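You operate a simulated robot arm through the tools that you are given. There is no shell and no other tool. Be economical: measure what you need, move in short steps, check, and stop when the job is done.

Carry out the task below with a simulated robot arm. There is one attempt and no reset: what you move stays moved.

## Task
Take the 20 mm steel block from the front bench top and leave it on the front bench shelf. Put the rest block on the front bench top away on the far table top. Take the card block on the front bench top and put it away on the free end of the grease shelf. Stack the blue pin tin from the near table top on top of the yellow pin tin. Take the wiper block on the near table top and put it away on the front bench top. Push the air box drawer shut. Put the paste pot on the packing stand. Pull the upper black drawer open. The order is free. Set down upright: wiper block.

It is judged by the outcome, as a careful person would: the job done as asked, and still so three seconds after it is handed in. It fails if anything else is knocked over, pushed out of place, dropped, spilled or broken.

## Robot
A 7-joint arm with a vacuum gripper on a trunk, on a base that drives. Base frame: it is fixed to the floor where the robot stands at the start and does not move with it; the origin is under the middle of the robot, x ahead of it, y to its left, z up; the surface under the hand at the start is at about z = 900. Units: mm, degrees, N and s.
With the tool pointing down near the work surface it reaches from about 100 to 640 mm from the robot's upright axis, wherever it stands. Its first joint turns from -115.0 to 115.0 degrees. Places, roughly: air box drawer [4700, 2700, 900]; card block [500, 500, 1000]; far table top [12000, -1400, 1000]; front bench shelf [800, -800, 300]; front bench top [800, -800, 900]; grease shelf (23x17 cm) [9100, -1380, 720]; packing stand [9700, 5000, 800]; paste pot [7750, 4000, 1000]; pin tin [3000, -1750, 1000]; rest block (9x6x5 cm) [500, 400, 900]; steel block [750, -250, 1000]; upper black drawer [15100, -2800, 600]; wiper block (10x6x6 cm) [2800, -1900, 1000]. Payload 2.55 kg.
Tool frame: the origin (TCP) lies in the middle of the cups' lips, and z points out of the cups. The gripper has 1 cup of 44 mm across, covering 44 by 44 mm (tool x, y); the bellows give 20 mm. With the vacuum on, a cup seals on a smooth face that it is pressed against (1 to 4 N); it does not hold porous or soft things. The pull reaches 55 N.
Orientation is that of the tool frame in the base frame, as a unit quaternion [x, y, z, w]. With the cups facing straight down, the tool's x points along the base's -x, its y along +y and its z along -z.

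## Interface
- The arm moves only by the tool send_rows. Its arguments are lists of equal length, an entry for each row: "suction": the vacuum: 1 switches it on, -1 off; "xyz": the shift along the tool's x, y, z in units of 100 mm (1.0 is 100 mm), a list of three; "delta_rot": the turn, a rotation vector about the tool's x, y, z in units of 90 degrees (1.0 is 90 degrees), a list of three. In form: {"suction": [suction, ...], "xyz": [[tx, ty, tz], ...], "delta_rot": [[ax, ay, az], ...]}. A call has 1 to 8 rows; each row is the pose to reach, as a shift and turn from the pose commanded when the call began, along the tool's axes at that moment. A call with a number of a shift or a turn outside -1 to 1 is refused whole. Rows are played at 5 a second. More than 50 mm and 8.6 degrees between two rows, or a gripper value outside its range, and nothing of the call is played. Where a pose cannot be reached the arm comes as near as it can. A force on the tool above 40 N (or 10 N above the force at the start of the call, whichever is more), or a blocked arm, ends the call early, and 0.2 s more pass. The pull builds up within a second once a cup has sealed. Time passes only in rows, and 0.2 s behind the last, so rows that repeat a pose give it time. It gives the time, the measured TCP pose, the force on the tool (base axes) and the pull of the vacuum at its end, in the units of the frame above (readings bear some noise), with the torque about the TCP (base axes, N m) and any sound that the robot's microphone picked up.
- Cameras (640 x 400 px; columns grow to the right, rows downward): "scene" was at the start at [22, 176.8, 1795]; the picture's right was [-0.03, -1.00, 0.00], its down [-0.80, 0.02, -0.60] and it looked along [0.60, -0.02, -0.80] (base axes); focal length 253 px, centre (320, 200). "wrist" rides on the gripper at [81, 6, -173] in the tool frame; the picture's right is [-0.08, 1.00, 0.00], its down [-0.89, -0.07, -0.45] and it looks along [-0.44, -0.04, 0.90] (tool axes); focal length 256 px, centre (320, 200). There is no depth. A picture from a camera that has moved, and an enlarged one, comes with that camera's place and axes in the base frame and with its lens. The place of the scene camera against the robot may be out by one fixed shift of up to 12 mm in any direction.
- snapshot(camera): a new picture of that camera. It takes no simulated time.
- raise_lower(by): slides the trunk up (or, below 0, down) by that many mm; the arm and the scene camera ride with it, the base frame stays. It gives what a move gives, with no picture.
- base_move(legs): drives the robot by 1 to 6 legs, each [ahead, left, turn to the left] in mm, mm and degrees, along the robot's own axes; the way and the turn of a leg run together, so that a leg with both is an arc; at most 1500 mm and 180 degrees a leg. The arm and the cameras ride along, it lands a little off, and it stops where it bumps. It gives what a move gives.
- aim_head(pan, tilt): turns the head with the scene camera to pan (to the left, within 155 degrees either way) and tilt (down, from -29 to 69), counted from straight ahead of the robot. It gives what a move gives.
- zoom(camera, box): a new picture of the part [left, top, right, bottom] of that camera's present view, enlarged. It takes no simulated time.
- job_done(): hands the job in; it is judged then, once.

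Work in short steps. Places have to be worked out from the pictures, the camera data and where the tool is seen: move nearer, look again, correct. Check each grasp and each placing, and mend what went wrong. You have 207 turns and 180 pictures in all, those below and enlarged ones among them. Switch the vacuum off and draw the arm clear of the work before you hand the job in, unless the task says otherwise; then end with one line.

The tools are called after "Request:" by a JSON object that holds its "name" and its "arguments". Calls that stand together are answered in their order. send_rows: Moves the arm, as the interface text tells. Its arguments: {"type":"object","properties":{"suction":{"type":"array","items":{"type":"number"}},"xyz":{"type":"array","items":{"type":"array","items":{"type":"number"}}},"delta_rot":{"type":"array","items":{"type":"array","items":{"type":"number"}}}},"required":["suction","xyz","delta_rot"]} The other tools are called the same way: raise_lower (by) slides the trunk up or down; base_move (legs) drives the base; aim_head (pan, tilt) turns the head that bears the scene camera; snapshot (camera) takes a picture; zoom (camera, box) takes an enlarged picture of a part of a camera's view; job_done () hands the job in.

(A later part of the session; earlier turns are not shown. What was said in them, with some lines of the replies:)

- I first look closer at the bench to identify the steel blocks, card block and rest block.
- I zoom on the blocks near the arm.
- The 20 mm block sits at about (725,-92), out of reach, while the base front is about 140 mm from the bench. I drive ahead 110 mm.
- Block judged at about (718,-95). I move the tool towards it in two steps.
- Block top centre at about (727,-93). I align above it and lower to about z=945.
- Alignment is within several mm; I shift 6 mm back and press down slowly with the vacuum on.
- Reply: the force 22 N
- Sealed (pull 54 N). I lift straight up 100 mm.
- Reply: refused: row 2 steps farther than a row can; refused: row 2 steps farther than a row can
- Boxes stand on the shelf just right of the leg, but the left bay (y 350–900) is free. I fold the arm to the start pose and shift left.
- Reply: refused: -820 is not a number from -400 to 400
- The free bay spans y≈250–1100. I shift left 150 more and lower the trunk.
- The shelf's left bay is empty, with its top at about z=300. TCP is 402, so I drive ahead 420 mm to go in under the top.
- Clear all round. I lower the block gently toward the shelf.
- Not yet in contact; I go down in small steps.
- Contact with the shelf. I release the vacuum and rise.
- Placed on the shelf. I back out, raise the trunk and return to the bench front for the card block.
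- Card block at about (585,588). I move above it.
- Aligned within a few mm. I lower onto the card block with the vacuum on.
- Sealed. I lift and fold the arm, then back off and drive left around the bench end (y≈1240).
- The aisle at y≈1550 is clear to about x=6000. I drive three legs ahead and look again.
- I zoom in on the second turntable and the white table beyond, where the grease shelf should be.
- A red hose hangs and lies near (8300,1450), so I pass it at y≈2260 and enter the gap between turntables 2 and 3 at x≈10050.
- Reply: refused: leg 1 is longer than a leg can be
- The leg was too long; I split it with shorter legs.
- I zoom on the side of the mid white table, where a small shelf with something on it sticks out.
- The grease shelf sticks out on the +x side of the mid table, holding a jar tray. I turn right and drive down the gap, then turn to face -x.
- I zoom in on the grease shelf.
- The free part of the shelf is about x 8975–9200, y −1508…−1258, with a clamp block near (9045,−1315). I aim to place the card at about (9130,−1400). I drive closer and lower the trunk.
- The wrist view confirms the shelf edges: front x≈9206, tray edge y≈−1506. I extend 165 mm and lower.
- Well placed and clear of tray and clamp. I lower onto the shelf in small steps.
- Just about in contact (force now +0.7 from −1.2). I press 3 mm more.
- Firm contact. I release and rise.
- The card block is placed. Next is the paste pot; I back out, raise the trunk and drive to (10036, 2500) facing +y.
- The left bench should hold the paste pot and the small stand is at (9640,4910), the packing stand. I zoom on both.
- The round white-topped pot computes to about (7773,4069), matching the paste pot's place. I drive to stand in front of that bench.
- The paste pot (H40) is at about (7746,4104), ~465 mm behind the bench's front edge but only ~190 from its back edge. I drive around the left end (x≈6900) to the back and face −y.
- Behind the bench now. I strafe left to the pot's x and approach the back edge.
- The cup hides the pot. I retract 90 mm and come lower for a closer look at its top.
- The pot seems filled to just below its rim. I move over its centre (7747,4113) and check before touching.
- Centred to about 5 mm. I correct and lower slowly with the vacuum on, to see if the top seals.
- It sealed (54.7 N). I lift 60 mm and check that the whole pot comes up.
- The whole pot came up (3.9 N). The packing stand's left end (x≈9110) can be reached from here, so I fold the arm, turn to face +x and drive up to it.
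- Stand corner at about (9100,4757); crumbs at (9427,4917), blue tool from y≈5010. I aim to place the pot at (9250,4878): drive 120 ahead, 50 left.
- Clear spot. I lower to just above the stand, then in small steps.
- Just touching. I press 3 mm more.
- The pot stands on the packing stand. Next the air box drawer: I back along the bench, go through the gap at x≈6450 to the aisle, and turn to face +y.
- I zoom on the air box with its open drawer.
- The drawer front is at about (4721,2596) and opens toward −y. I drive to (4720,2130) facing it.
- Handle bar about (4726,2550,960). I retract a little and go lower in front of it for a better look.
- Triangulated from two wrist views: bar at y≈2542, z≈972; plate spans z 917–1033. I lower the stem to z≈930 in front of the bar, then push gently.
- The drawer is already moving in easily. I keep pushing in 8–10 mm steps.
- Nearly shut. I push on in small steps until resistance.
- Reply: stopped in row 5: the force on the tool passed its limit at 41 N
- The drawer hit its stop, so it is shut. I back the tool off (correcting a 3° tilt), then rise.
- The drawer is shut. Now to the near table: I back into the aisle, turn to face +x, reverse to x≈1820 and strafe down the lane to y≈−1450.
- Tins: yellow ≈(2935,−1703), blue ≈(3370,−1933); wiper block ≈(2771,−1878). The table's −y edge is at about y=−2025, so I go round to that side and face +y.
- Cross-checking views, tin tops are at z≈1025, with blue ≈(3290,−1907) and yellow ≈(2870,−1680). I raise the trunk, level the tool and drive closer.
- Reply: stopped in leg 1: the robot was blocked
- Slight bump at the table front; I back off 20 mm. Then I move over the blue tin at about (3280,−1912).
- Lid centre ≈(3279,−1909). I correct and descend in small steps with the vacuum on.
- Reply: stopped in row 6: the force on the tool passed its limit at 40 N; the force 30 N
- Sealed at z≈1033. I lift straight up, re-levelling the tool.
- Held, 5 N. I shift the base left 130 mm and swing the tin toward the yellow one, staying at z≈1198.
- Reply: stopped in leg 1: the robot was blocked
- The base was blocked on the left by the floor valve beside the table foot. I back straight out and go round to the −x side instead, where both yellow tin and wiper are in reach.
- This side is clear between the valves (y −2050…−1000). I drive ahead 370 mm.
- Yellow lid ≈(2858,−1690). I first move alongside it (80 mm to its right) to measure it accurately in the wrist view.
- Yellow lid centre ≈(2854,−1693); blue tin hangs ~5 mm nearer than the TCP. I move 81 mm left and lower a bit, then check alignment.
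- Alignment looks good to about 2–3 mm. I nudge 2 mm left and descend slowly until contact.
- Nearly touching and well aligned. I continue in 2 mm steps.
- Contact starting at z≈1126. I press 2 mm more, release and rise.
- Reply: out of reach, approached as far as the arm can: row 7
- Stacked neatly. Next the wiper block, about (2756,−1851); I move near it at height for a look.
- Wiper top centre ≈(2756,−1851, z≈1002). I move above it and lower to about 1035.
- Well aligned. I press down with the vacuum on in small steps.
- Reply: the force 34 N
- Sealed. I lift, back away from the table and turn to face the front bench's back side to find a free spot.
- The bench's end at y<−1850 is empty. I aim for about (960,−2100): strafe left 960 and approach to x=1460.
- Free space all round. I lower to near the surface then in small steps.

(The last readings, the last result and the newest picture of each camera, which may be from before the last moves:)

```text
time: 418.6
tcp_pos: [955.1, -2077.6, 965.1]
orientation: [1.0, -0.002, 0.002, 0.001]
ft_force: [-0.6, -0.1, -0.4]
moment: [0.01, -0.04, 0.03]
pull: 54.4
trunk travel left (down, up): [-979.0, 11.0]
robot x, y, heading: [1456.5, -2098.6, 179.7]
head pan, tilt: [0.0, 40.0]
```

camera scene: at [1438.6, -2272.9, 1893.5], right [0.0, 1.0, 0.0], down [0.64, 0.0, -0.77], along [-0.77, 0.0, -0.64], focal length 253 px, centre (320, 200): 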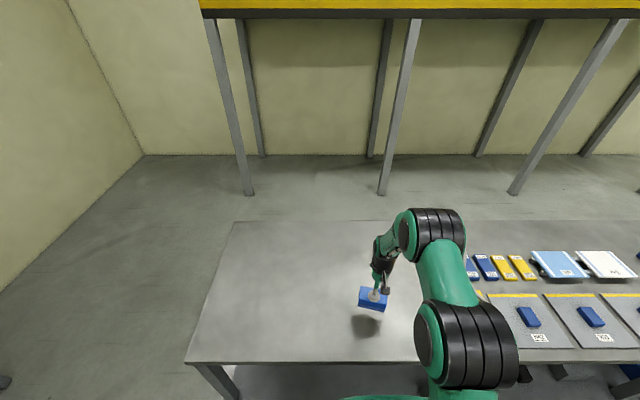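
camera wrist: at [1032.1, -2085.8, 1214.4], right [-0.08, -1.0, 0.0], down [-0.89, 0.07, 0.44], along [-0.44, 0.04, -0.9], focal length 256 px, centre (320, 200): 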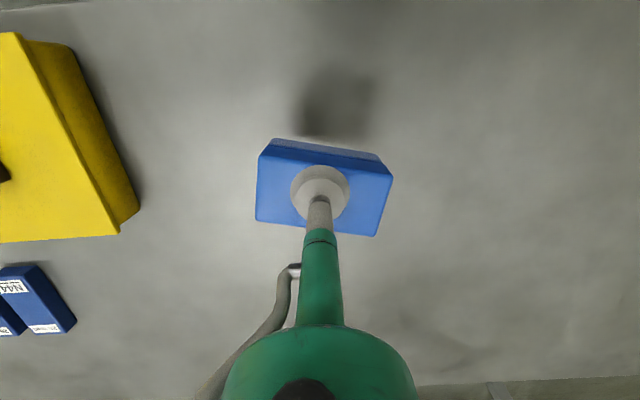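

Near contact; a few more 2 mm steps.

Request:
{"name": "send_rows", "arguments": {"suction": [1, 1, 1, 1], "xyz": [[0, 0, 0.02], [0, 0, 0.04], [0, 0, 0.05], [0, 0, 0.05]], "delta_rot": [[0, 0, 0], [0, 0, 0], [0, 0, 0], [0, 0, 0]]}}

```text
time: 419.6
tcp_pos: [954.1, -2077.4, 961.0]
orientation: [1.0, -0.002, 0.002, 0.002]
ft_force: [0.2, 0.1, 1.0]
moment: [-0.03, 0.05, -0.02]
pull: 55.1
trunk travel left (down, up): [-979.0, 11.0]
robot x, y, heading: [1454.8, -2098.9, 179.9]
head pan, tilt: [0.0, 40.0]
```

Request:
{"name": "send_rows", "arguments": {"suction": [1, 1, 1], "xyz": [[0, 0, 0.02], [0, 0, 0.03], [0, 0, 0.03]], "delta_rot": [[0, 0, 0], [0, 0, 0], [0, 0, 0]]}}

Request:
{"name": "send_rows", "arguments": {"suction": [-1, -1, -1, -1, -1, -1, -1], "xyz": [[0, 0, 0], [0, 0, 0], [0, 0, -0.02], [0, 0, -0.1], [0, 0, -0.4], [0, 0, -0.7], [0, 0, -1]], "delta_rot": [[0, 0, 0], [0, 0, 0], [0, 0, 0], [0, 0, 0], [0, 0, 0], [0, 0, 0], [0, 0, 0]]}}

Request:
{"name": "zoom", "arguments": {"camera": "scene", "box": [300, 230, 440, 350]}}

```text
time: 420.4
tcp_pos: [953.7, -2076.7, 958.7]
orientation: [1.0, -0.001, 0.0, 0.001]
ft_force: [2.5, 0.4, 15.4]
moment: [0.05, 0.13, 0.01]
pull: 54.4
trunk travel left (down, up): [-979.0, 11.0]
robot x, y, heading: [1459.6, -2095.3, 179.7]
head pan, tilt: [0.0, 40.0]
```

```text
time: 422.0
tcp_pos: [955.7, -2076.2, 1058.4]
orientation: [1.0, -0.002, 0.002, 0.001]
ft_force: [0.2, 0.4, -0.4]
moment: [0.02, 0.03, 0.03]
pull: 0.2
trunk travel left (down, up): [-979.0, 11.0]
robot x, y, heading: [1458.7, -2097.3, 179.7]
head pan, tilt: [0.0, 40.0]
```

```text
3.33 times, centred on (370, 290) of scene
camera zoom: at [1439.2, -2272.9, 1893.5], right [0.0, 1.0, 0.0], down [0.64, 0.0, -0.77], along [-0.77, 0.0, -0.64], focal length 843 px, centre (153, -100)
```

zoom: 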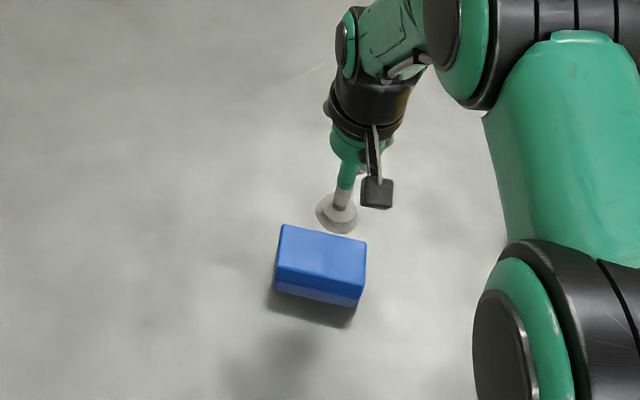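

Wiper placed upright. Now the rest block at (527,383) on the bench's front side; I retract the arm and drive round the bench's right end (y≈−2720) to the front.

Request:
{"name": "send_rows", "arguments": {"suction": [-1, -1, -1], "xyz": [[0.4, 0, -0.3], [0.8, 0, -0.6], [1, 0, -0.9]], "delta_rot": [[0, 0, 0], [0, 0, 0], [0, 0, 0]]}}

Request:
{"name": "base_move", "arguments": {"legs": [[0, 1080, 0], [1500, 0, 0], [60, 0, 0], [0, 0, 180], [0, 1500, 0], [0, 1500, 0]]}}

```text
time: 422.8
tcp_pos: [1055.5, -2078.6, 1146.1]
orientation: [1.0, -0.002, 0.002, 0.001]
ft_force: [0.4, -0.8, -0.5]
moment: [-0.02, 0.02, -0.01]
pull: 0.0
trunk travel left (down, up): [-979.0, 11.0]
robot x, y, heading: [1456.7, -2099.4, 180.0]
head pan, tilt: [0.0, 40.0]
```

```text
time: 457.4
tcp_pos: [355.6, -204.2, 1147.2]
orientation: [0.019, 1.0, 0.001, -0.003]
ft_force: [0.1, -0.6, 1.5]
moment: [-0.01, 0.0, -0.03]
pull: 0.1
trunk travel left (down, up): [-979.0, 11.0]
robot x, y, heading: [-48.7, -169.5, -2.0]
head pan, tilt: [0.0, 40.0]
```

At the front now. I continue to y≈383 and approach.

Request:
{"name": "base_move", "arguments": {"legs": [[0, 550, 2], [110, 0, 0]]}}

Request:
{"name": "snapshot", "arguments": {"camera": "wrist"}}

Request:
{"name": "snapshot", "arguments": {"camera": "scene"}}

```text
time: 461.3
tcp_pos: [475.0, 358.7, 1146.6]
orientation: [0.001, 1.0, 0.0, -0.003]
ft_force: [0.6, -0.3, 0.0]
moment: [0.01, -0.01, 0.03]
pull: 0.1
trunk travel left (down, up): [-979.0, 11.0]
robot x, y, heading: [75.5, 379.1, 0.1]
head pan, tilt: [0.0, 40.0]
```

```text
82 pictures are left
camera wrist: at [393.2, 365.2, 1320.0], right [0.08, 1.0, 0.0], down [0.89, -0.07, 0.44], along [0.44, -0.03, -0.9], focal length 256 px, centre (320, 200)
```

wrist: 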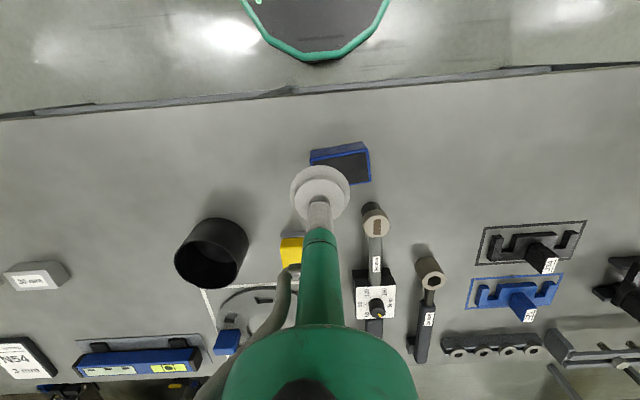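

```text
81 pictures are left
camera scene: at [106.2, 557.8, 1893.5], right [0.0, -1.0, 0.0], down [-0.64, 0.0, -0.77], along [0.77, 0.0, -0.64], focal length 253 px, centre (320, 200)
```

scene: 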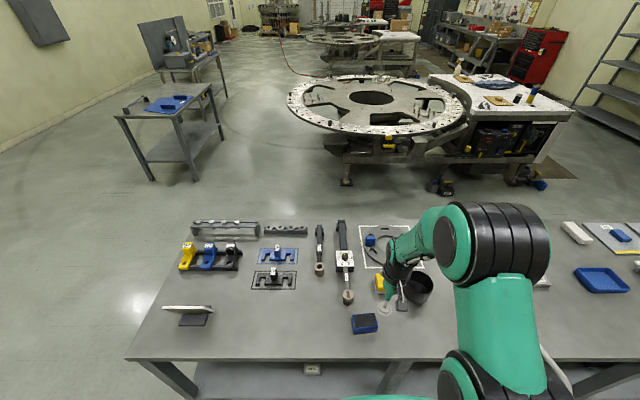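

I zoom on the rest block's top to judge whether it is a soft pad.

Request:
{"name": "zoom", "arguments": {"camera": "wrist", "box": [290, 130, 390, 200]}}

Request:
{"name": "zoom", "arguments": {"camera": "scene", "box": [330, 290, 400, 345]}}

```text
5.71 times, centred on (340, 165) of wrist
camera zoom: at [393.2, 365.2, 1320.0], right [0.08, 1.0, 0.0], down [0.89, -0.07, 0.44], along [0.44, -0.03, -0.9], focal length 1463 px, centre (206, 400)
```

zoom: 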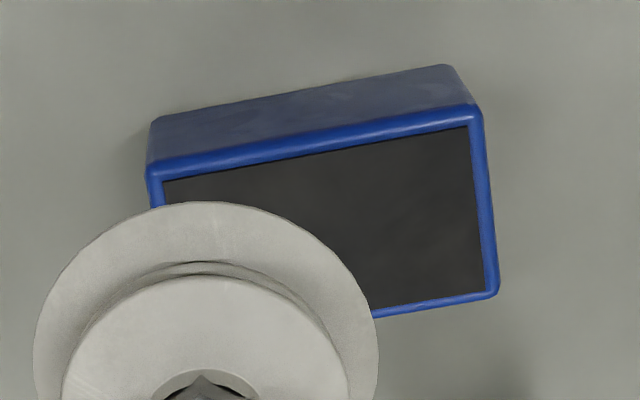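

```text
7.27 times, centred on (365, 318) of scene
camera zoom: at [106.2, 557.8, 1893.5], right [0.0, -1.0, 0.0], down [-0.64, 0.0, -0.77], along [0.77, 0.0, -0.64], focal length 1838 px, centre (-7, -654)
```

zoom: 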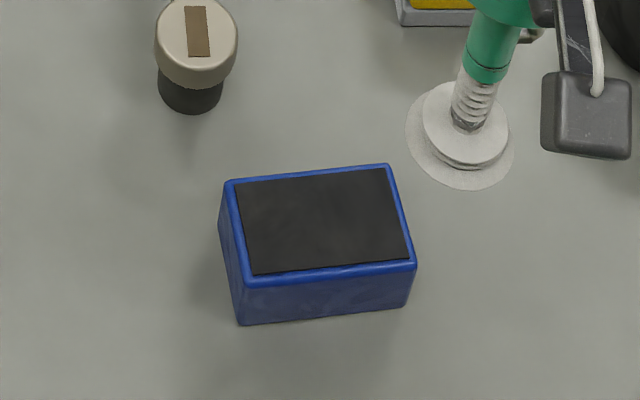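

Rest block top centre ≈(530,388). I move above and try the vacuum on top.

Request:
{"name": "send_rows", "arguments": {"suction": [-1, -1, -1, -1], "xyz": [[-0.25, 0.15, 0.2], [-0.5, 0.29, 0.5], [-0.54, 0.29, 0.9], [-0.54, 0.29, 1]], "delta_rot": [[0, 0, 0], [0, 0, 0], [0, 0, 0], [0, 0, 0]]}}

Request:
{"name": "send_rows", "arguments": {"suction": [-1, -1], "xyz": [[0, 0, 0.4], [0, 0, 0.6]], "delta_rot": [[0, 0, 0], [0, 0, 0]]}}

Request:
{"name": "zoom", "arguments": {"camera": "wrist", "box": [220, 90, 420, 230]}}

```text
time: 462.3
tcp_pos: [528.7, 390.4, 1047.0]
orientation: [0.0, 1.0, 0.001, -0.003]
ft_force: [0.0, -0.3, 0.8]
moment: [-0.01, -0.02, 0.01]
pull: 0.1
trunk travel left (down, up): [-979.0, 11.0]
robot x, y, heading: [74.1, 380.0, 0.2]
head pan, tilt: [0.0, 40.0]
```

```text
time: 462.9
tcp_pos: [528.4, 389.6, 986.1]
orientation: [0.0, 1.0, 0.001, -0.003]
ft_force: [0.1, -0.8, 0.3]
moment: [0.01, 0.01, 0.0]
pull: 0.1
trunk travel left (down, up): [-979.0, 11.0]
robot x, y, heading: [72.6, 376.8, 0.2]
head pan, tilt: [0.0, 40.0]
```

```text
2.86 times, centred on (320, 160) of wrist
camera zoom: at [446.3, 394.7, 1159.1], right [0.08, 1.0, 0.0], down [0.89, -0.07, 0.44], along [0.44, -0.03, -0.9], focal length 731 px, centre (320, 314)
```

zoom: 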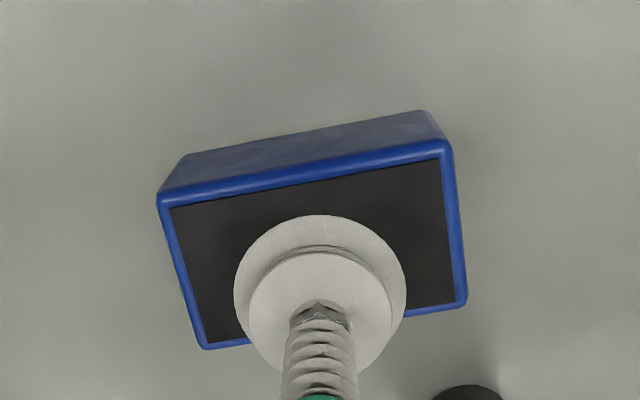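

Centred. I press down with the vacuum on.

Request:
{"name": "send_rows", "arguments": {"suction": [1, 1, 1, 1, 1, 1, 1, 1], "xyz": [[0.02, 0, 0.2], [0.02, 0, 0.28], [0.02, 0, 0.32], [0.02, 0, 0.35], [0.02, 0, 0.37], [0.02, 0, 0.39], [0.02, 0, 0.39], [0.02, 0, 0.39]], "delta_rot": [[0, 0, 0], [0, 0, 0], [0, 0, 0], [0, 0, 0], [0, 0, 0], [0, 0, 0], [0, 0, 0], [0, 0, 0]]}}

```text
time: 464.7
tcp_pos: [526.5, 389.8, 948.9]
orientation: [0.0, 1.0, 0.001, 0.0]
ft_force: [-3.2, 1.9, 14.3]
moment: [-0.06, -0.39, 0.02]
pull: 55.0
trunk travel left (down, up): [-979.0, 11.0]
robot x, y, heading: [75.8, 378.5, 0.0]
head pan, tilt: [0.0, 40.0]
```

Sealed (55 N). I lift and fold the arm.

Request:
{"name": "send_rows", "arguments": {"suction": [1, 1, 1, 1], "xyz": [[0, 0, -0.1], [0, 0, -0.4], [0, 0, -0.8], [0, 0, -1]], "delta_rot": [[0, 0, 0], [0, 0, 0], [0, 0, 0], [0, 0, 0]]}}

Request:
{"name": "send_rows", "arguments": {"suction": [1, 1, 1], "xyz": [[0.2, 0, -0.4], [0.5, 0, -0.8], [0.6, 0, -1]], "delta_rot": [[0, 0, 0], [0, 0, 0], [0, 0, 0]]}}

Request:
{"name": "base_move", "arguments": {"legs": [[-380, 0, 0], [0, 1190, 0], [1500, 0, 0], [1500, 0, 0], [1500, 0, 0], [1300, 0, 0]]}}

Request:
{"name": "snapshot", "arguments": {"camera": "wrist"}}

```text
time: 465.7
tcp_pos: [525.7, 389.8, 1047.6]
orientation: [0.0, 1.0, 0.001, -0.004]
ft_force: [0.6, 0.0, -3.4]
moment: [0.0, 0.0, 0.0]
pull: 55.3
trunk travel left (down, up): [-979.0, 11.0]
robot x, y, heading: [74.2, 381.5, 0.1]
head pan, tilt: [0.0, 40.0]
```

```text
time: 466.5
tcp_pos: [468.4, 389.1, 1148.7]
orientation: [0.0, 1.0, 0.001, -0.003]
ft_force: [0.3, 0.1, -2.5]
moment: [-0.03, 0.05, -0.02]
pull: 54.8
trunk travel left (down, up): [-979.0, 11.0]
robot x, y, heading: [76.4, 377.0, -0.0]
head pan, tilt: [0.0, 40.0]
```

```text
time: 501.6
tcp_pos: [5857.1, 1559.4, 1148.8]
orientation: [0.003, 1.0, 0.001, -0.002]
ft_force: [-0.4, -0.1, -2.6]
moment: [0.04, 0.02, 0.03]
pull: 55.1
trunk travel left (down, up): [-979.0, 11.0]
robot x, y, heading: [5464.5, 1551.8, -0.2]
head pan, tilt: [0.0, 40.0]
```

```text
77 pictures are left
camera wrist: at [5774.8, 1565.3, 1321.6], right [0.09, 1.0, 0.0], down [0.89, -0.08, 0.44], along [0.44, -0.04, -0.9], focal length 256 px, centre (320, 200)
```

wrist: 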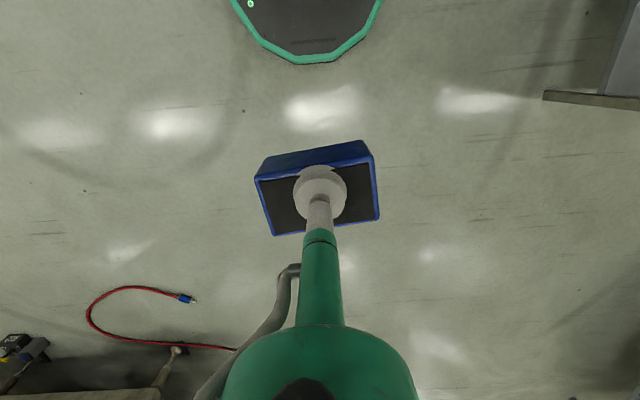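

The block is held. I continue along the same way past the hose into the gap, strafing down to y≈−750.

Request:
{"name": "base_move", "arguments": {"legs": [[1300, 700, 0.2], [1500, 0, 0], [1500, 0, 0], [260, 0, 0], [0, -1500, 0], [0, -1500, 0]]}}

Request:
{"name": "aim_head", "arguments": {"pan": -15, "tilt": 30}}

Request:
{"name": "snapshot", "arguments": {"camera": "scene"}}

```text
time: 538.5
tcp_pos: [10333.8, -833.4, 1147.5]
orientation: [0.002, 1.0, 0.001, -0.003]
ft_force: [-0.2, -0.5, -4.0]
moment: [0.03, 0.04, 0.05]
pull: 55.2
trunk travel left (down, up): [-979.0, 11.0]
robot x, y, heading: [9939.4, -839.9, -0.2]
head pan, tilt: [0.0, 40.0]
```

```text
time: 539.2
tcp_pos: [10334.3, -832.9, 1148.4]
orientation: [0.003, 1.0, 0.001, -0.002]
ft_force: [-0.3, 0.6, -2.9]
moment: [0.02, 0.01, -0.03]
pull: 54.7
trunk travel left (down, up): [-979.0, 11.0]
robot x, y, heading: [9940.3, -842.9, -0.3]
head pan, tilt: [-15.0, 30.0]
```

```text
76 pictures are left
camera scene: at [9975.5, -685.9, 1908.8], right [-0.26, -0.96, 0.0], down [-0.48, 0.13, -0.87], along [0.84, -0.23, -0.5], focal length 253 px, centre (320, 200)
```

scene: 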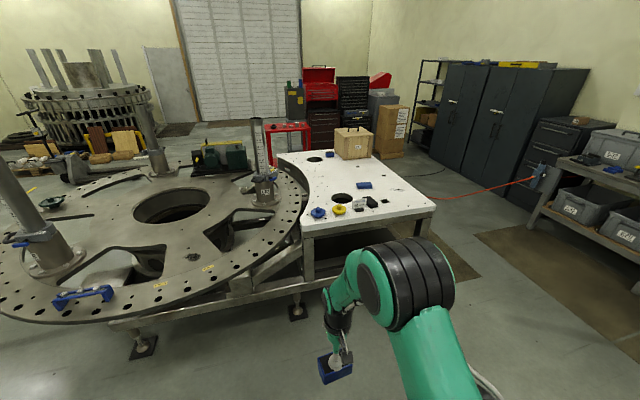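

I zoom on the far table top to find a free spot near its −x edge.

Request:
{"name": "zoom", "arguments": {"camera": "scene", "box": [270, 140, 450, 260]}}

```text
3.33 times, centred on (360, 200) of scene
camera zoom: at [9975.5, -685.9, 1908.8], right [-0.26, -0.96, 0.0], down [-0.48, 0.13, -0.87], along [0.84, -0.23, -0.5], focal length 843 px, centre (187, 200)
```

zoom: 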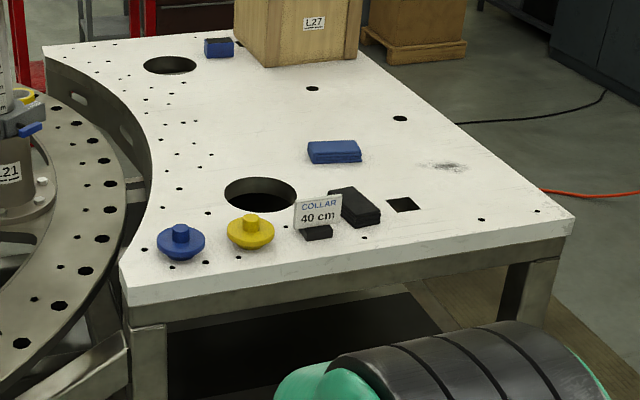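

Free area right of the square hole; I choose about (11430,−1730). I strafe to y≈−1735 and approach part way, then look.

Request:
{"name": "base_move", "arguments": {"legs": [[0, -890, 0.3], [450, 0, 0]]}}

Request:
{"name": "aim_head", "arguments": {"pan": 0, "tilt": 40}}

Request:
{"name": "snapshot", "arguments": {"camera": "scene"}}

Request:
{"name": "snapshot", "arguments": {"camera": "wrist"}}

```text
time: 546.2
tcp_pos: [10781.0, -1726.3, 1147.5]
orientation: [0.006, 1.0, 0.0, -0.002]
ft_force: [-0.3, -0.2, -3.5]
moment: [0.05, 0.0, 0.05]
pull: 54.7
trunk travel left (down, up): [-979.0, 11.0]
robot x, y, heading: [10389.2, -1734.1, -0.7]
head pan, tilt: [-15.0, 30.0]
```

```text
time: 547.0
tcp_pos: [10780.9, -1726.9, 1148.4]
orientation: [0.006, 1.0, 0.001, -0.002]
ft_force: [0.3, -0.1, -2.8]
moment: [-0.02, 0.02, 0.04]
pull: 55.3
trunk travel left (down, up): [-979.0, 11.0]
robot x, y, heading: [10390.0, -1731.8, -0.8]
head pan, tilt: [0.0, 40.0]
```

```text
74 pictures are left
camera scene: at [10421.7, -1554.1, 1893.5], right [-0.01, -1.0, 0.0], down [-0.64, 0.01, -0.77], along [0.77, -0.01, -0.64], focal length 253 px, centre (320, 200)
```

scene: 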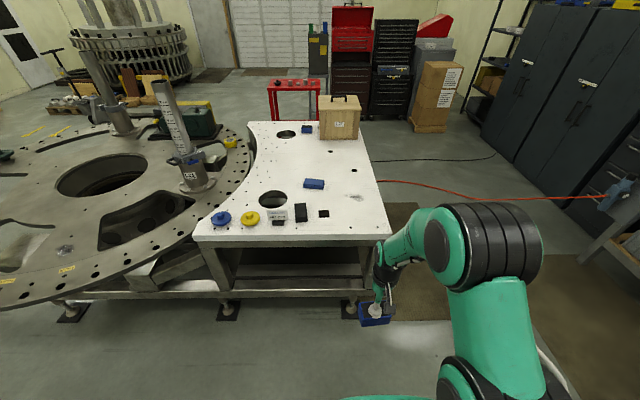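

```text
73 pictures are left
camera wrist: at [10700.0, -1721.1, 1321.4], right [0.09, 1.0, 0.0], down [0.89, -0.08, 0.44], along [0.44, -0.04, -0.9], focal length 256 px, centre (320, 200)
```

wrist: 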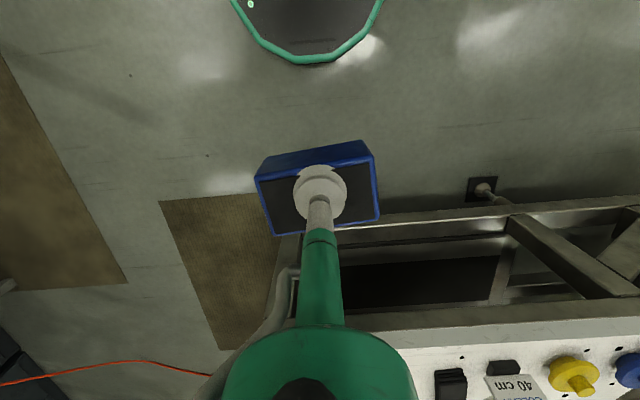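

No floor obstacles at the front; table edge x≈11285, hole near (11453,−1590), side edge y≈−1912. I drive ahead 480 and extend to (11435,−1755).

Request:
{"name": "base_move", "arguments": {"legs": [[480, -25, 0.7]]}}

Request:
{"name": "send_rows", "arguments": {"suction": [1, 1, 1], "xyz": [[-0.4, 0, 0], [-0.8, 0, 0.2], [-1, 0, 0.4]], "delta_rot": [[0, 0, 0], [0, 0, 0], [0, 0, 0]]}}

Request:
{"name": "snapshot", "arguments": {"camera": "wrist"}}

Request:
{"name": "snapshot", "arguments": {"camera": "scene"}}

```text
time: 549.9
tcp_pos: [11262.2, -1750.2, 1149.0]
orientation: [0.0, 1.0, 0.0, -0.003]
ft_force: [-0.7, 0.9, -2.7]
moment: [0.02, 0.01, -0.02]
pull: 54.8
trunk travel left (down, up): [-979.0, 11.0]
robot x, y, heading: [10863.8, -1758.6, -0.2]
head pan, tilt: [0.0, 40.0]
```

```text
time: 550.7
tcp_pos: [11362.2, -1751.3, 1107.2]
orientation: [0.0, 1.0, 0.002, -0.002]
ft_force: [-0.1, 0.0, -3.1]
moment: [-0.01, 0.04, 0.02]
pull: 55.2
trunk travel left (down, up): [-979.0, 11.0]
robot x, y, heading: [10867.5, -1763.6, 0.1]
head pan, tilt: [0.0, 40.0]
```

```text
72 pictures are left
camera wrist: at [11281.1, -1746.0, 1280.5], right [0.08, 1.0, 0.0], down [0.89, -0.07, 0.44], along [0.44, -0.03, -0.9], focal length 256 px, centre (320, 200)
```

wrist: 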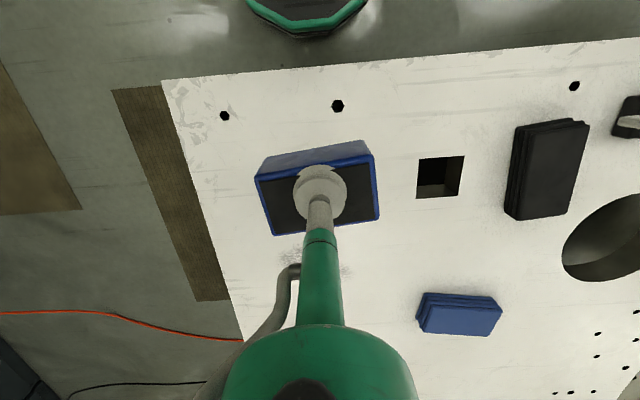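

```text
71 pictures are left
camera scene: at [10901.3, -1582.0, 1893.5], right [0.0, -1.0, 0.0], down [-0.64, 0.0, -0.77], along [0.77, 0.0, -0.64], focal length 253 px, centre (320, 200)
```

scene: 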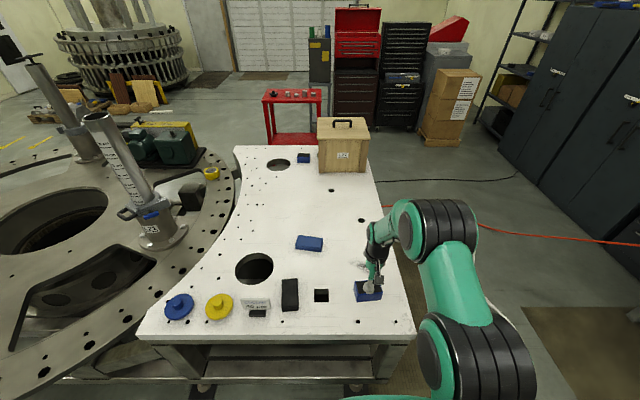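

Good spot, with the hole and edges well clear. I extend 45 mm more and lower to just above the surface.

Request:
{"name": "send_rows", "arguments": {"suction": [1, 1, 1, 1, 1], "xyz": [[-0.25, -0.05, 0.35], [-0.45, -0.05, 0.7], [-0.45, -0.05, 0.9], [-0.45, -0.05, 0.98], [-0.45, -0.05, 0.98]], "delta_rot": [[0, 0, 0], [0, 0, 0], [0, 0, 0], [0, 0, 0], [0, 0, 0]]}}

Request:
{"name": "send_rows", "arguments": {"suction": [1, 1, 1, 1, 1], "xyz": [[0, 0, 0.04], [0, 0, 0.08], [0, 0, 0.11], [0, 0, 0.14], [0, 0, 0.14]], "delta_rot": [[0, 0, 0], [0, 0, 0], [0, 0, 0], [0, 0, 0], [0, 0, 0]]}}

```text
time: 551.9
tcp_pos: [11405.8, -1755.6, 1010.0]
orientation: [0.0, 1.0, 0.0, -0.002]
ft_force: [0.1, 0.0, -3.0]
moment: [0.0, 0.03, -0.01]
pull: 54.6
trunk travel left (down, up): [-979.0, 11.0]
robot x, y, heading: [10867.3, -1760.2, -0.1]
head pan, tilt: [0.0, 40.0]
```

```text
time: 553.1
tcp_pos: [11405.5, -1756.6, 999.2]
orientation: [0.001, 1.0, 0.0, 0.001]
ft_force: [-4.6, 1.0, 22.6]
moment: [-0.11, -0.52, 0.01]
pull: 54.8
trunk travel left (down, up): [-979.0, 11.0]
robot x, y, heading: [10862.2, -1756.8, -0.2]
head pan, tilt: [0.0, 40.0]
```

Firm contact at z≈999. I release and rise.

Request:
{"name": "send_rows", "arguments": {"suction": [-1, -1, -1, -1, -1, -1, -1], "xyz": [[0, 0, -0.02], [0, 0, -0.02], [0, 0, -0.04], [0, 0, -0.1], [0, 0, -0.4], [0, 0, -0.7], [0, 0, -1]], "delta_rot": [[0, 0, 0], [0, 0, 0], [0, 0, 0], [0, 0, 0], [0, 0, 0], [0, 0, 0], [0, 0, 0]]}}

Request:
{"name": "send_rows", "arguments": {"suction": [-1, -1, -1], "xyz": [[0.4, 0, -0.1], [0.8, 0, -0.3], [1, 0, -0.5]], "delta_rot": [[0, 0, 0], [0, 0, 0], [0, 0, 0]]}}

Request:
{"name": "zoom", "arguments": {"camera": "scene", "box": [260, 220, 420, 330]}}

```text
time: 554.7
tcp_pos: [11405.9, -1756.3, 1096.1]
orientation: [0.002, 1.0, 0.001, -0.003]
ft_force: [-1.0, 0.0, -1.2]
moment: [-0.02, -0.03, 0.0]
pull: 0.1
trunk travel left (down, up): [-979.0, 11.0]
robot x, y, heading: [10865.1, -1763.1, -0.3]
head pan, tilt: [0.0, 40.0]
```

```text
time: 555.5
tcp_pos: [11306.5, -1756.3, 1146.9]
orientation: [0.002, 1.0, 0.001, -0.003]
ft_force: [-0.3, 0.0, -0.6]
moment: [-0.02, 0.0, -0.02]
pull: 0.2
trunk travel left (down, up): [-979.0, 11.0]
robot x, y, heading: [10864.5, -1761.9, -0.2]
head pan, tilt: [0.0, 40.0]
```

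```text
3.64 times, centred on (340, 275) of scene
camera zoom: at [10899.9, -1582.0, 1893.4], right [0.0, -1.0, 0.0], down [-0.64, 0.0, -0.77], along [0.77, 0.0, -0.64], focal length 919 px, centre (247, -73)
```

zoom: 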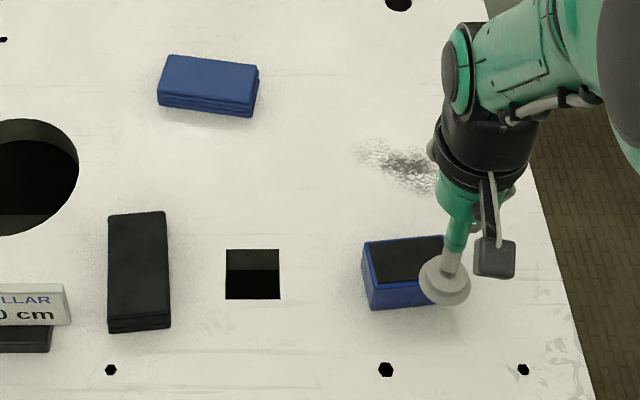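

The rest block is set on the far table. Last: the upper black drawer near (15100,−2800). I drive round the table's −y side along y≈−2750, stopping at x≈12500 to look.

Request:
{"name": "base_move", "arguments": {"legs": [[-250, 0, 0.2], [0, -990, 0], [1500, 0, 0], [400, 0, 0]]}}

Request:
{"name": "aim_head", "arguments": {"pan": 0, "tilt": 25}}

Request:
{"name": "snapshot", "arguments": {"camera": "scene"}}

```text
time: 571.2
tcp_pos: [12953.3, -2798.2, 1148.7]
orientation: [0.014, 1.0, 0.002, -0.002]
ft_force: [0.7, 0.8, -0.3]
moment: [0.03, 0.01, -0.04]
pull: 0.1
trunk travel left (down, up): [-979.0, 11.0]
robot x, y, heading: [12518.8, -2787.1, -1.7]
head pan, tilt: [0.0, 40.0]
```

```text
time: 571.9
tcp_pos: [12956.5, -2791.8, 1147.2]
orientation: [0.015, 1.0, 0.001, -0.003]
ft_force: [-0.3, -0.2, -0.2]
moment: [-0.02, 0.01, 0.03]
pull: 0.0
trunk travel left (down, up): [-979.0, 11.0]
robot x, y, heading: [12516.2, -2786.0, -1.7]
head pan, tilt: [0.0, 25.0]
```

```text
69 pictures are left
camera scene: at [12554.8, -2618.3, 1918.5], right [-0.03, -1.0, -0.01], down [-0.42, 0.02, -0.91], along [0.91, -0.02, -0.42], focal length 253 px, centre (320, 200)
```

scene: 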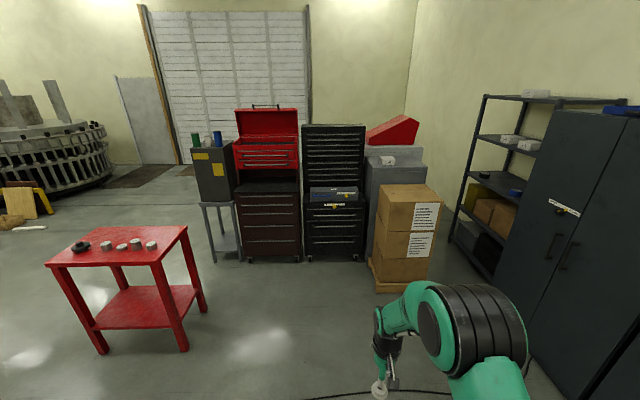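

I zoom on the black tool chest.

Request:
{"name": "zoom", "arguments": {"camera": "scene", "box": [290, 115, 380, 270]}}

Request:
{"name": "zoom", "arguments": {"camera": "scene", "box": [295, 180, 375, 230]}}

```text
2.58 times, centred on (335, 192) of scene
camera zoom: at [12554.8, -2618.3, 1918.5], right [-0.03, -1.0, -0.01], down [-0.42, 0.02, -0.91], along [0.91, -0.02, -0.42], focal length 652 px, centre (281, 219)
```

zoom: 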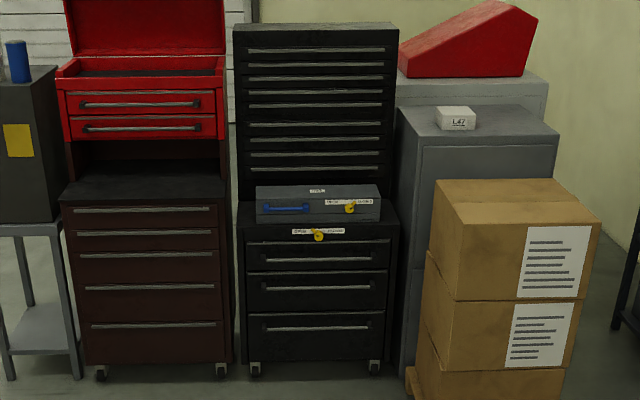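

```text
8.00 times, centred on (335, 205) of scene
camera zoom: at [12554.8, -2618.3, 1918.5], right [-0.03, -1.0, -0.01], down [-0.42, 0.02, -0.91], along [0.91, -0.02, -0.42], focal length 2022 px, centre (200, 160)
```

zoom: 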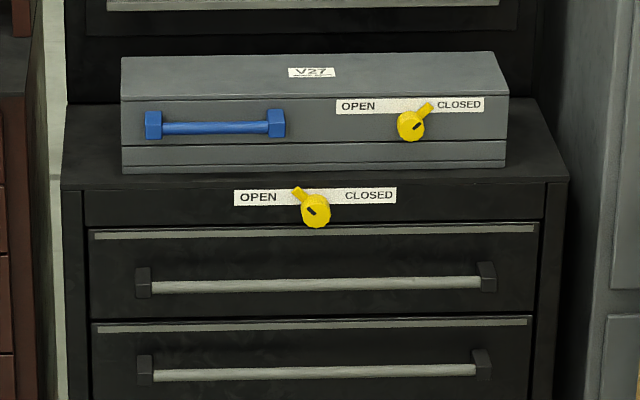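

The upper black drawer is the top one of the lower black chest: centre about (15030,−2831,606); its latch knob points to OPEN. I turn the tool to point ahead (horizontal) here in free space.

Request:
{"name": "send_rows", "arguments": {"suction": [-1, -1, -1, -1, -1, -1, -1, -1], "xyz": [[-0.12, 0, 0], [-0.25, 0, 0], [-0.37, 0, 0], [-0.5, 0, 0], [-0.62, 0, 0], [-0.75, 0, 0], [-0.87, 0, 0], [-1, 0, 0]], "delta_rot": [[0, -0.09, 0], [0, -0.18, 0], [0, -0.27, 0], [0, -0.36, 0], [0, -0.45, 0], [0, -0.54, 0], [0, -0.63, 0], [0, -0.7, 0]]}}

Request:
{"name": "snapshot", "arguments": {"camera": "wrist"}}

```text
time: 573.7
tcp_pos: [13059.0, -2793.9, 1145.9]
orientation: [0.012, 0.854, -0.007, 0.521]
ft_force: [-0.4, -0.6, 0.7]
moment: [-0.02, -0.02, 0.0]
pull: 0.1
out of reach, approached as far as the arm can: row 4
trunk travel left (down, up): [-979.0, 11.0]
robot x, y, heading: [12517.2, -2782.0, -1.5]
head pan, tilt: [0.0, 25.0]
```

```text
66 pictures are left
camera wrist: at [12866.7, -2782.8, 1153.7], right [0.06, 1.0, 0.07], down [0.01, -0.07, 1.0], along [1.0, -0.06, -0.02], focal length 256 px, centre (320, 200)
```

wrist: 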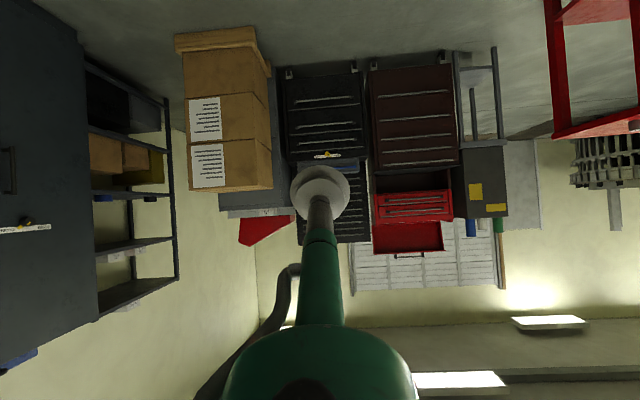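

The tool is pitched by 63°. I add the remaining 27° keeping the TCP still.

Request:
{"name": "send_rows", "arguments": {"suction": [-1, -1, -1, -1, -1], "xyz": [[0, 0, 0], [0, 0, 0], [0, 0, 0], [0, 0, 0], [0, 0, 0]], "delta_rot": [[0, -0.08, 0], [0, -0.16, 0], [0, -0.24, 0], [0, -0.302, 0], [0, -0.302, 0]]}}

Request:
{"name": "snapshot", "arguments": {"camera": "scene"}}

```text
time: 574.9
tcp_pos: [13057.3, -2792.7, 1147.0]
orientation: [0.01, 0.707, -0.01, 0.707]
ft_force: [0.3, -0.1, 0.1]
moment: [0.01, 0.02, 0.01]
pull: 0.0
trunk travel left (down, up): [-979.0, 11.0]
robot x, y, heading: [12516.7, -2783.4, -1.5]
head pan, tilt: [0.0, 25.0]
```

```text
65 pictures are left
camera scene: at [12556.0, -2617.0, 1918.4], right [-0.03, -1.0, -0.01], down [-0.42, 0.02, -0.91], along [0.91, -0.02, -0.42], focal length 253 px, centre (320, 200)
```

scene: 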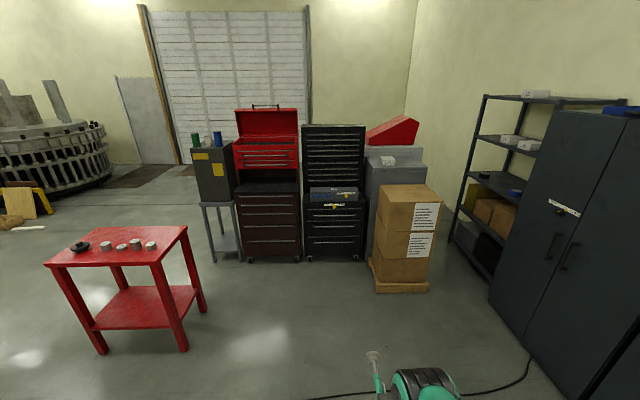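

The tool is level, facing the chest. I drive on to about (14250,−2560), aiming for the free face at the drawer's left end, then lower the trunk.

Request:
{"name": "base_move", "arguments": {"legs": [[1300, 220, 1.5], [430, 0, 0]]}}

Request:
{"name": "raise_lower", "arguments": {"by": -400}}

Request:
{"name": "raise_lower", "arguments": {"by": -130}}

Request:
{"name": "aim_head", "arguments": {"pan": -10, "tilt": 35}}

Request:
{"name": "snapshot", "arguments": {"camera": "wrist"}}

Request:
{"name": "snapshot", "arguments": {"camera": "scene"}}

```text
time: 583.8
tcp_pos: [14800.7, -2589.7, 1145.1]
orientation: [0.005, 0.709, -0.006, 0.705]
ft_force: [-0.1, 0.3, -0.9]
moment: [0.0, -0.01, -0.01]
pull: 0.0
trunk travel left (down, up): [-979.0, 11.0]
robot x, y, heading: [14261.7, -2595.3, -0.6]
head pan, tilt: [0.0, 25.0]
```

```text
time: 587.6
tcp_pos: [14799.5, -2590.6, 745.3]
orientation: [0.003, 0.708, -0.004, 0.706]
ft_force: [-0.2, -0.5, -0.8]
moment: [0.0, -0.01, 0.02]
pull: 0.1
trunk travel left (down, up): [-579.0, 411.0]
robot x, y, heading: [14260.0, -2593.4, -0.7]
head pan, tilt: [0.0, 25.0]
```

```text
time: 589.2
tcp_pos: [14799.3, -2591.3, 615.2]
orientation: [0.003, 0.709, -0.004, 0.706]
ft_force: [0.4, 0.7, -0.5]
moment: [-0.01, -0.01, -0.01]
pull: 0.0
trunk travel left (down, up): [-449.0, 541.0]
robot x, y, heading: [14259.6, -2591.7, -0.5]
head pan, tilt: [0.0, 25.0]
```

```text
time: 590.0
tcp_pos: [14799.9, -2590.1, 615.5]
orientation: [0.004, 0.708, -0.004, 0.706]
ft_force: [0.1, 0.4, 0.5]
moment: [-0.02, 0.0, 0.03]
pull: 0.0
trunk travel left (down, up): [-449.0, 541.0]
robot x, y, heading: [14259.3, -2590.5, -0.7]
head pan, tilt: [-10.0, 35.0]
```

```text
64 pictures are left
camera wrist: at [14625.5, -2583.6, 535.0], right [0.01, 1.0, 0.08], down [-0.44, -0.06, 0.89], along [0.9, -0.04, 0.44], focal length 256 px, centre (320, 200)
```

wrist: 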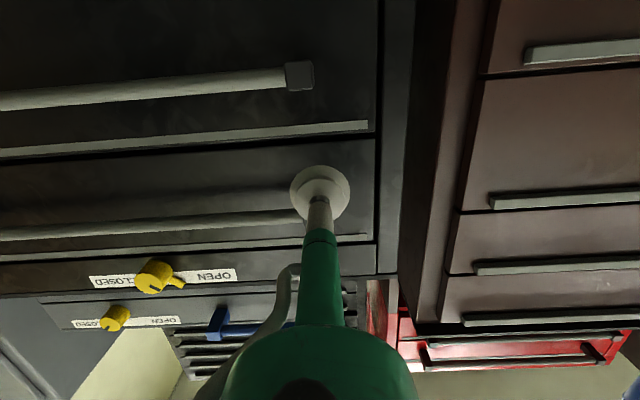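

```text
63 pictures are left
camera scene: at [14295.6, -2430.1, 1371.1], right [-0.18, -0.98, 0.0], down [-0.56, 0.1, -0.82], along [0.81, -0.15, -0.57], focal length 253 px, centre (320, 200)
```

scene: 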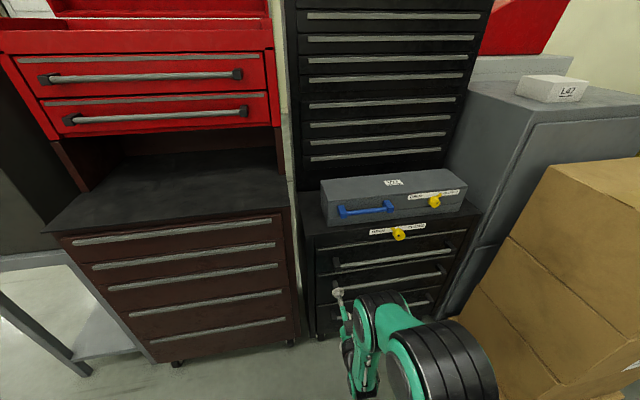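

Triangulating the latch knob gives the chest face at x≈14915; the upper drawer spans z≈607–745 and its free left end is y≈−2590…−2528. I move to y=−2559, z=668 and look.

Request:
{"name": "send_rows", "arguments": {"suction": [-1, -1, -1], "xyz": [[-0.3, 0.15, 0], [-0.53, 0.31, 0], [-0.53, 0.31, 0.3]], "delta_rot": [[0, 0, 0], [0, 0, 0], [0, 0, 0]]}}

Request:
{"name": "snapshot", "arguments": {"camera": "wrist"}}

Request:
{"name": "zoom", "arguments": {"camera": "scene", "box": [280, 200, 480, 340]}}

```text
time: 590.8
tcp_pos: [14830.6, -2560.5, 668.0]
orientation: [0.003, 0.709, -0.004, 0.705]
ft_force: [-0.1, -0.8, -0.2]
moment: [0.0, 0.02, 0.0]
pull: 0.2
trunk travel left (down, up): [-449.0, 541.0]
robot x, y, heading: [14256.8, -2595.1, -0.4]
head pan, tilt: [-10.0, 35.0]
```

```text
62 pictures are left
camera wrist: at [14656.5, -2552.5, 587.4], right [0.01, 1.0, 0.08], down [-0.44, -0.06, 0.89], along [0.9, -0.04, 0.44], focal length 256 px, centre (320, 200)
```

wrist: 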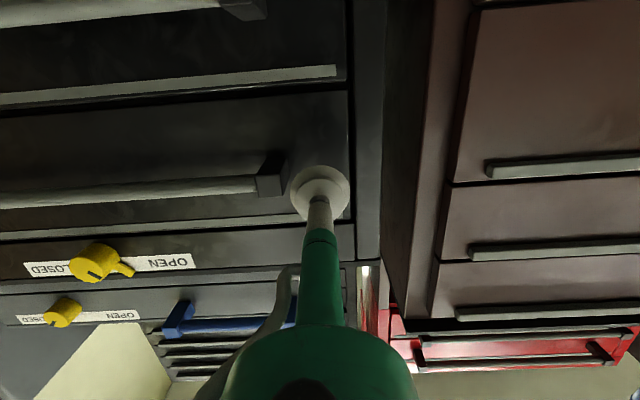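

```text
2.86 times, centred on (380, 270) of scene
camera zoom: at [14295.6, -2430.1, 1371.0], right [-0.18, -0.98, 0.0], down [-0.56, 0.11, -0.82], along [0.81, -0.15, -0.57], focal length 722 px, centre (149, 0)
```

zoom: 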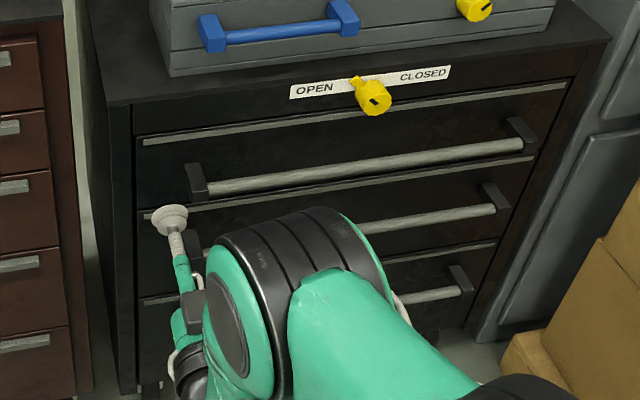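

Motion parallax gives the face at x≈14906, drawer corner (y −2531, z 605), handle bracket edge y≈−2591; the cup at y=−2560 fits between. I advance with the vacuum on, in small steps at the end.

Request:
{"name": "send_rows", "arguments": {"suction": [1, 1, 1, 1, 1, 1, 1, 1], "xyz": [[0, 0, 0.35], [0, 0, 0.6], [0, 0, 0.66], [0, 0, 0.7], [0, 0, 0.73], [0, 0, 0.76], [0, 0, 0.79], [0, 0, 0.79]], "delta_rot": [[0, 0, 0], [0, 0, 0], [0, 0, 0], [0, 0, 0], [0, 0, 0], [0, 0, 0], [0, 0, 0], [0, 0, 0]]}}

```text
time: 592.3
tcp_pos: [14903.8, -2560.6, 668.1]
orientation: [0.002, 0.707, -0.004, 0.707]
ft_force: [-18.0, -1.0, 11.3]
moment: [-0.11, 0.11, 0.28]
pull: 54.7
trunk travel left (down, up): [-449.0, 541.0]
robot x, y, heading: [14255.1, -2595.8, -0.6]
head pan, tilt: [-10.0, 35.0]
stopped in row 7: the force on the tool passed its limit at 41 N (the readings are from after the stop); the commanded pose is now the measured one
```

Sealed on the drawer face (54.7 N). I pull back with the arm in small steps.

Request:
{"name": "send_rows", "arguments": {"suction": [1, 1, 1, 1, 1, 1], "xyz": [[0, 0, -0.02], [0, 0, -0.06], [0, 0, -0.12], [0, 0, -0.2], [0, 0, -0.3], [0, 0, -0.4]], "delta_rot": [[0, 0, 0], [0, 0, 0], [0, 0, 0], [0, 0, 0], [0, 0, 0], [0, 0, 0]]}}

Request:
{"name": "zoom", "arguments": {"camera": "scene", "box": [280, 200, 480, 340]}}

```text
time: 593.7
tcp_pos: [14864.1, -2560.8, 668.0]
orientation: [0.003, 0.707, -0.003, 0.707]
ft_force: [1.3, -2.8, 18.7]
moment: [0.02, 0.19, 0.21]
pull: 54.7
trunk travel left (down, up): [-449.0, 541.0]
robot x, y, heading: [14257.1, -2596.2, -0.7]
head pan, tilt: [-10.0, 35.0]
```

```text
2.86 times, centred on (380, 270) of scene
camera zoom: at [14292.3, -2430.6, 1371.3], right [-0.18, -0.98, 0.0], down [-0.56, 0.11, -0.82], along [0.81, -0.15, -0.57], focal length 722 px, centre (149, 0)
```

zoom: 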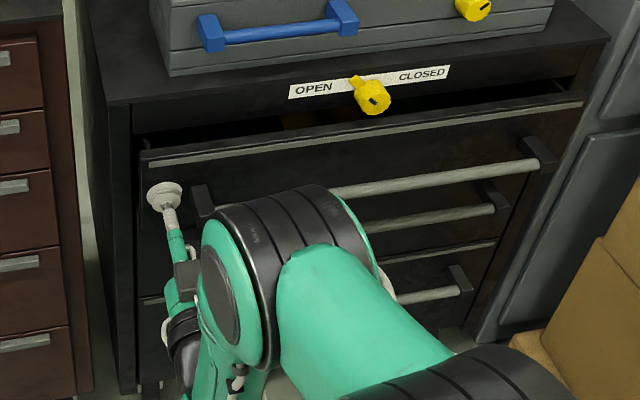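

The drawer slides easily, 40 mm open. I pull it further by backing the base 200 mm.

Request:
{"name": "base_move", "arguments": {"legs": [[-100, 0, 0], [-100, 0, 0]]}}

Request:
{"name": "snapshot", "arguments": {"camera": "scene"}}

```text
time: 595.6
tcp_pos: [14665.6, -2559.6, 667.0]
orientation: [0.004, 0.708, -0.004, 0.706]
ft_force: [1.1, -12.0, 13.8]
moment: [-0.26, 0.03, 0.17]
pull: 54.9
trunk travel left (down, up): [-449.0, 541.0]
robot x, y, heading: [14057.4, -2592.8, -0.5]
head pan, tilt: [-10.0, 35.0]
```

```text
59 pictures are left
camera scene: at [14093.9, -2429.5, 1371.2], right [-0.18, -0.98, 0.0], down [-0.56, 0.11, -0.82], along [0.81, -0.15, -0.57], focal length 253 px, centre (320, 200)
```

scene: 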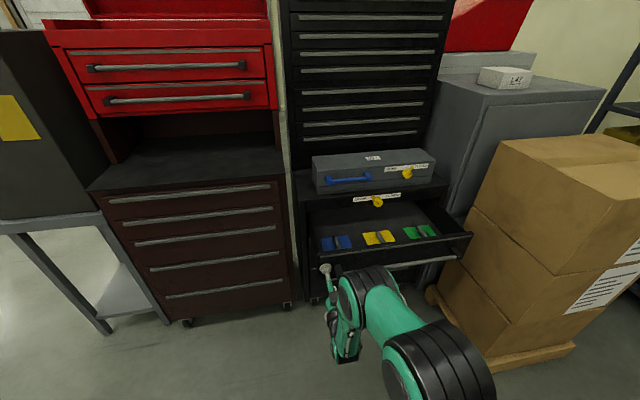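

Now about 240 mm open with its tools visible. I check the clearance between the drawer's right end and the cartons.

Request:
{"name": "zoom", "arguments": {"camera": "scene", "box": [290, 170, 510, 310]}}

```text
2.86 times, centred on (400, 240) of scene
camera zoom: at [14093.9, -2429.5, 1371.2], right [-0.18, -0.98, 0.0], down [-0.56, 0.11, -0.82], along [0.81, -0.15, -0.57], focal length 722 px, centre (91, 86)
```

zoom: 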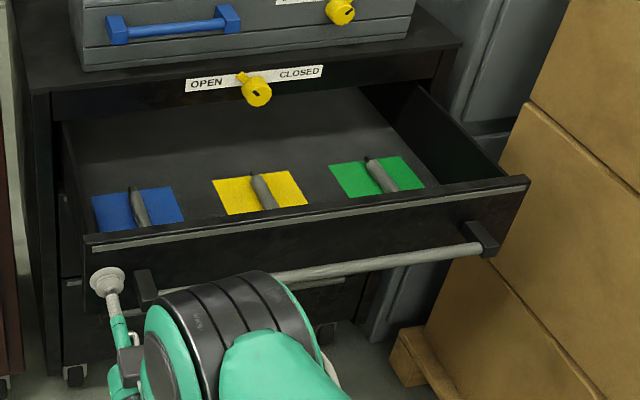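

Wide open, and further pulling could touch the cartons, so I stop. I release the vacuum and draw the tool straight back.

Request:
{"name": "send_rows", "arguments": {"suction": [-1, -1, -1, -1, -1, -1, -1], "xyz": [[0, 0, 0], [0, 0, 0], [0, 0, 0], [0, 0, -0.03], [0, 0, -0.2], [0, 0, -0.6], [0, 0, -1]], "delta_rot": [[0, 0, 0], [0, 0, 0], [0, 0, 0], [0, 0, 0], [0, 0, 0], [0, 0, 0], [0, 0, 0]]}}

Request:
{"name": "base_move", "arguments": {"legs": [[-300, 0, 0]]}}

Request:
{"name": "snapshot", "arguments": {"camera": "scene"}}

```text
time: 597.2
tcp_pos: [14566.4, -2557.4, 666.3]
orientation: [0.005, 0.709, -0.007, 0.705]
ft_force: [0.5, 0.2, -0.3]
moment: [-0.03, -0.02, 0.02]
pull: 0.1
trunk travel left (down, up): [-449.0, 541.0]
robot x, y, heading: [14058.5, -2591.3, -0.6]
head pan, tilt: [-10.0, 35.0]
```

```text
time: 599.3
tcp_pos: [14265.6, -2555.6, 665.3]
orientation: [0.005, 0.709, -0.006, 0.705]
ft_force: [-0.2, -0.2, 0.7]
moment: [0.02, -0.02, 0.01]
pull: 0.0
trunk travel left (down, up): [-449.0, 541.0]
robot x, y, heading: [13758.8, -2590.7, -1.0]
head pan, tilt: [-10.0, 35.0]
```

```text
57 pictures are left
camera scene: at [13795.9, -2424.5, 1371.1], right [-0.19, -0.98, 0.0], down [-0.56, 0.11, -0.82], along [0.8, -0.15, -0.57], focal length 253 px, centre (320, 200)
```

scene: 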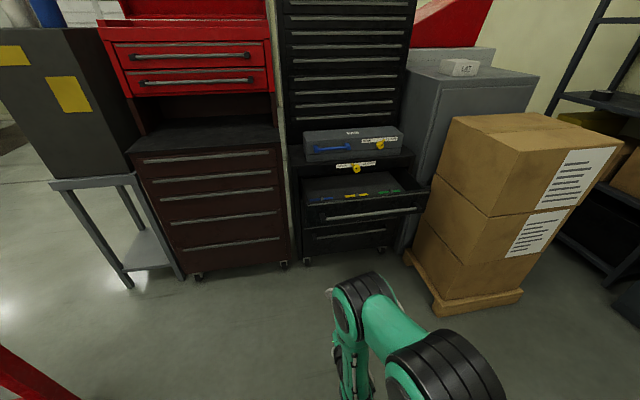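

All eight jobs are done: the drawer stays open, the vacuum is off and the arm is clear. I hand in.

Request:
{"name": "job_done", "arguments": {}}

```text
The job is handed in.
```

All eight tasks are done and the job is handed in. The base was stopped twice by contact at the near table, once at the table front and once at a floor valve. I saw nothing displaced in the pictures, but I did not go back to check.
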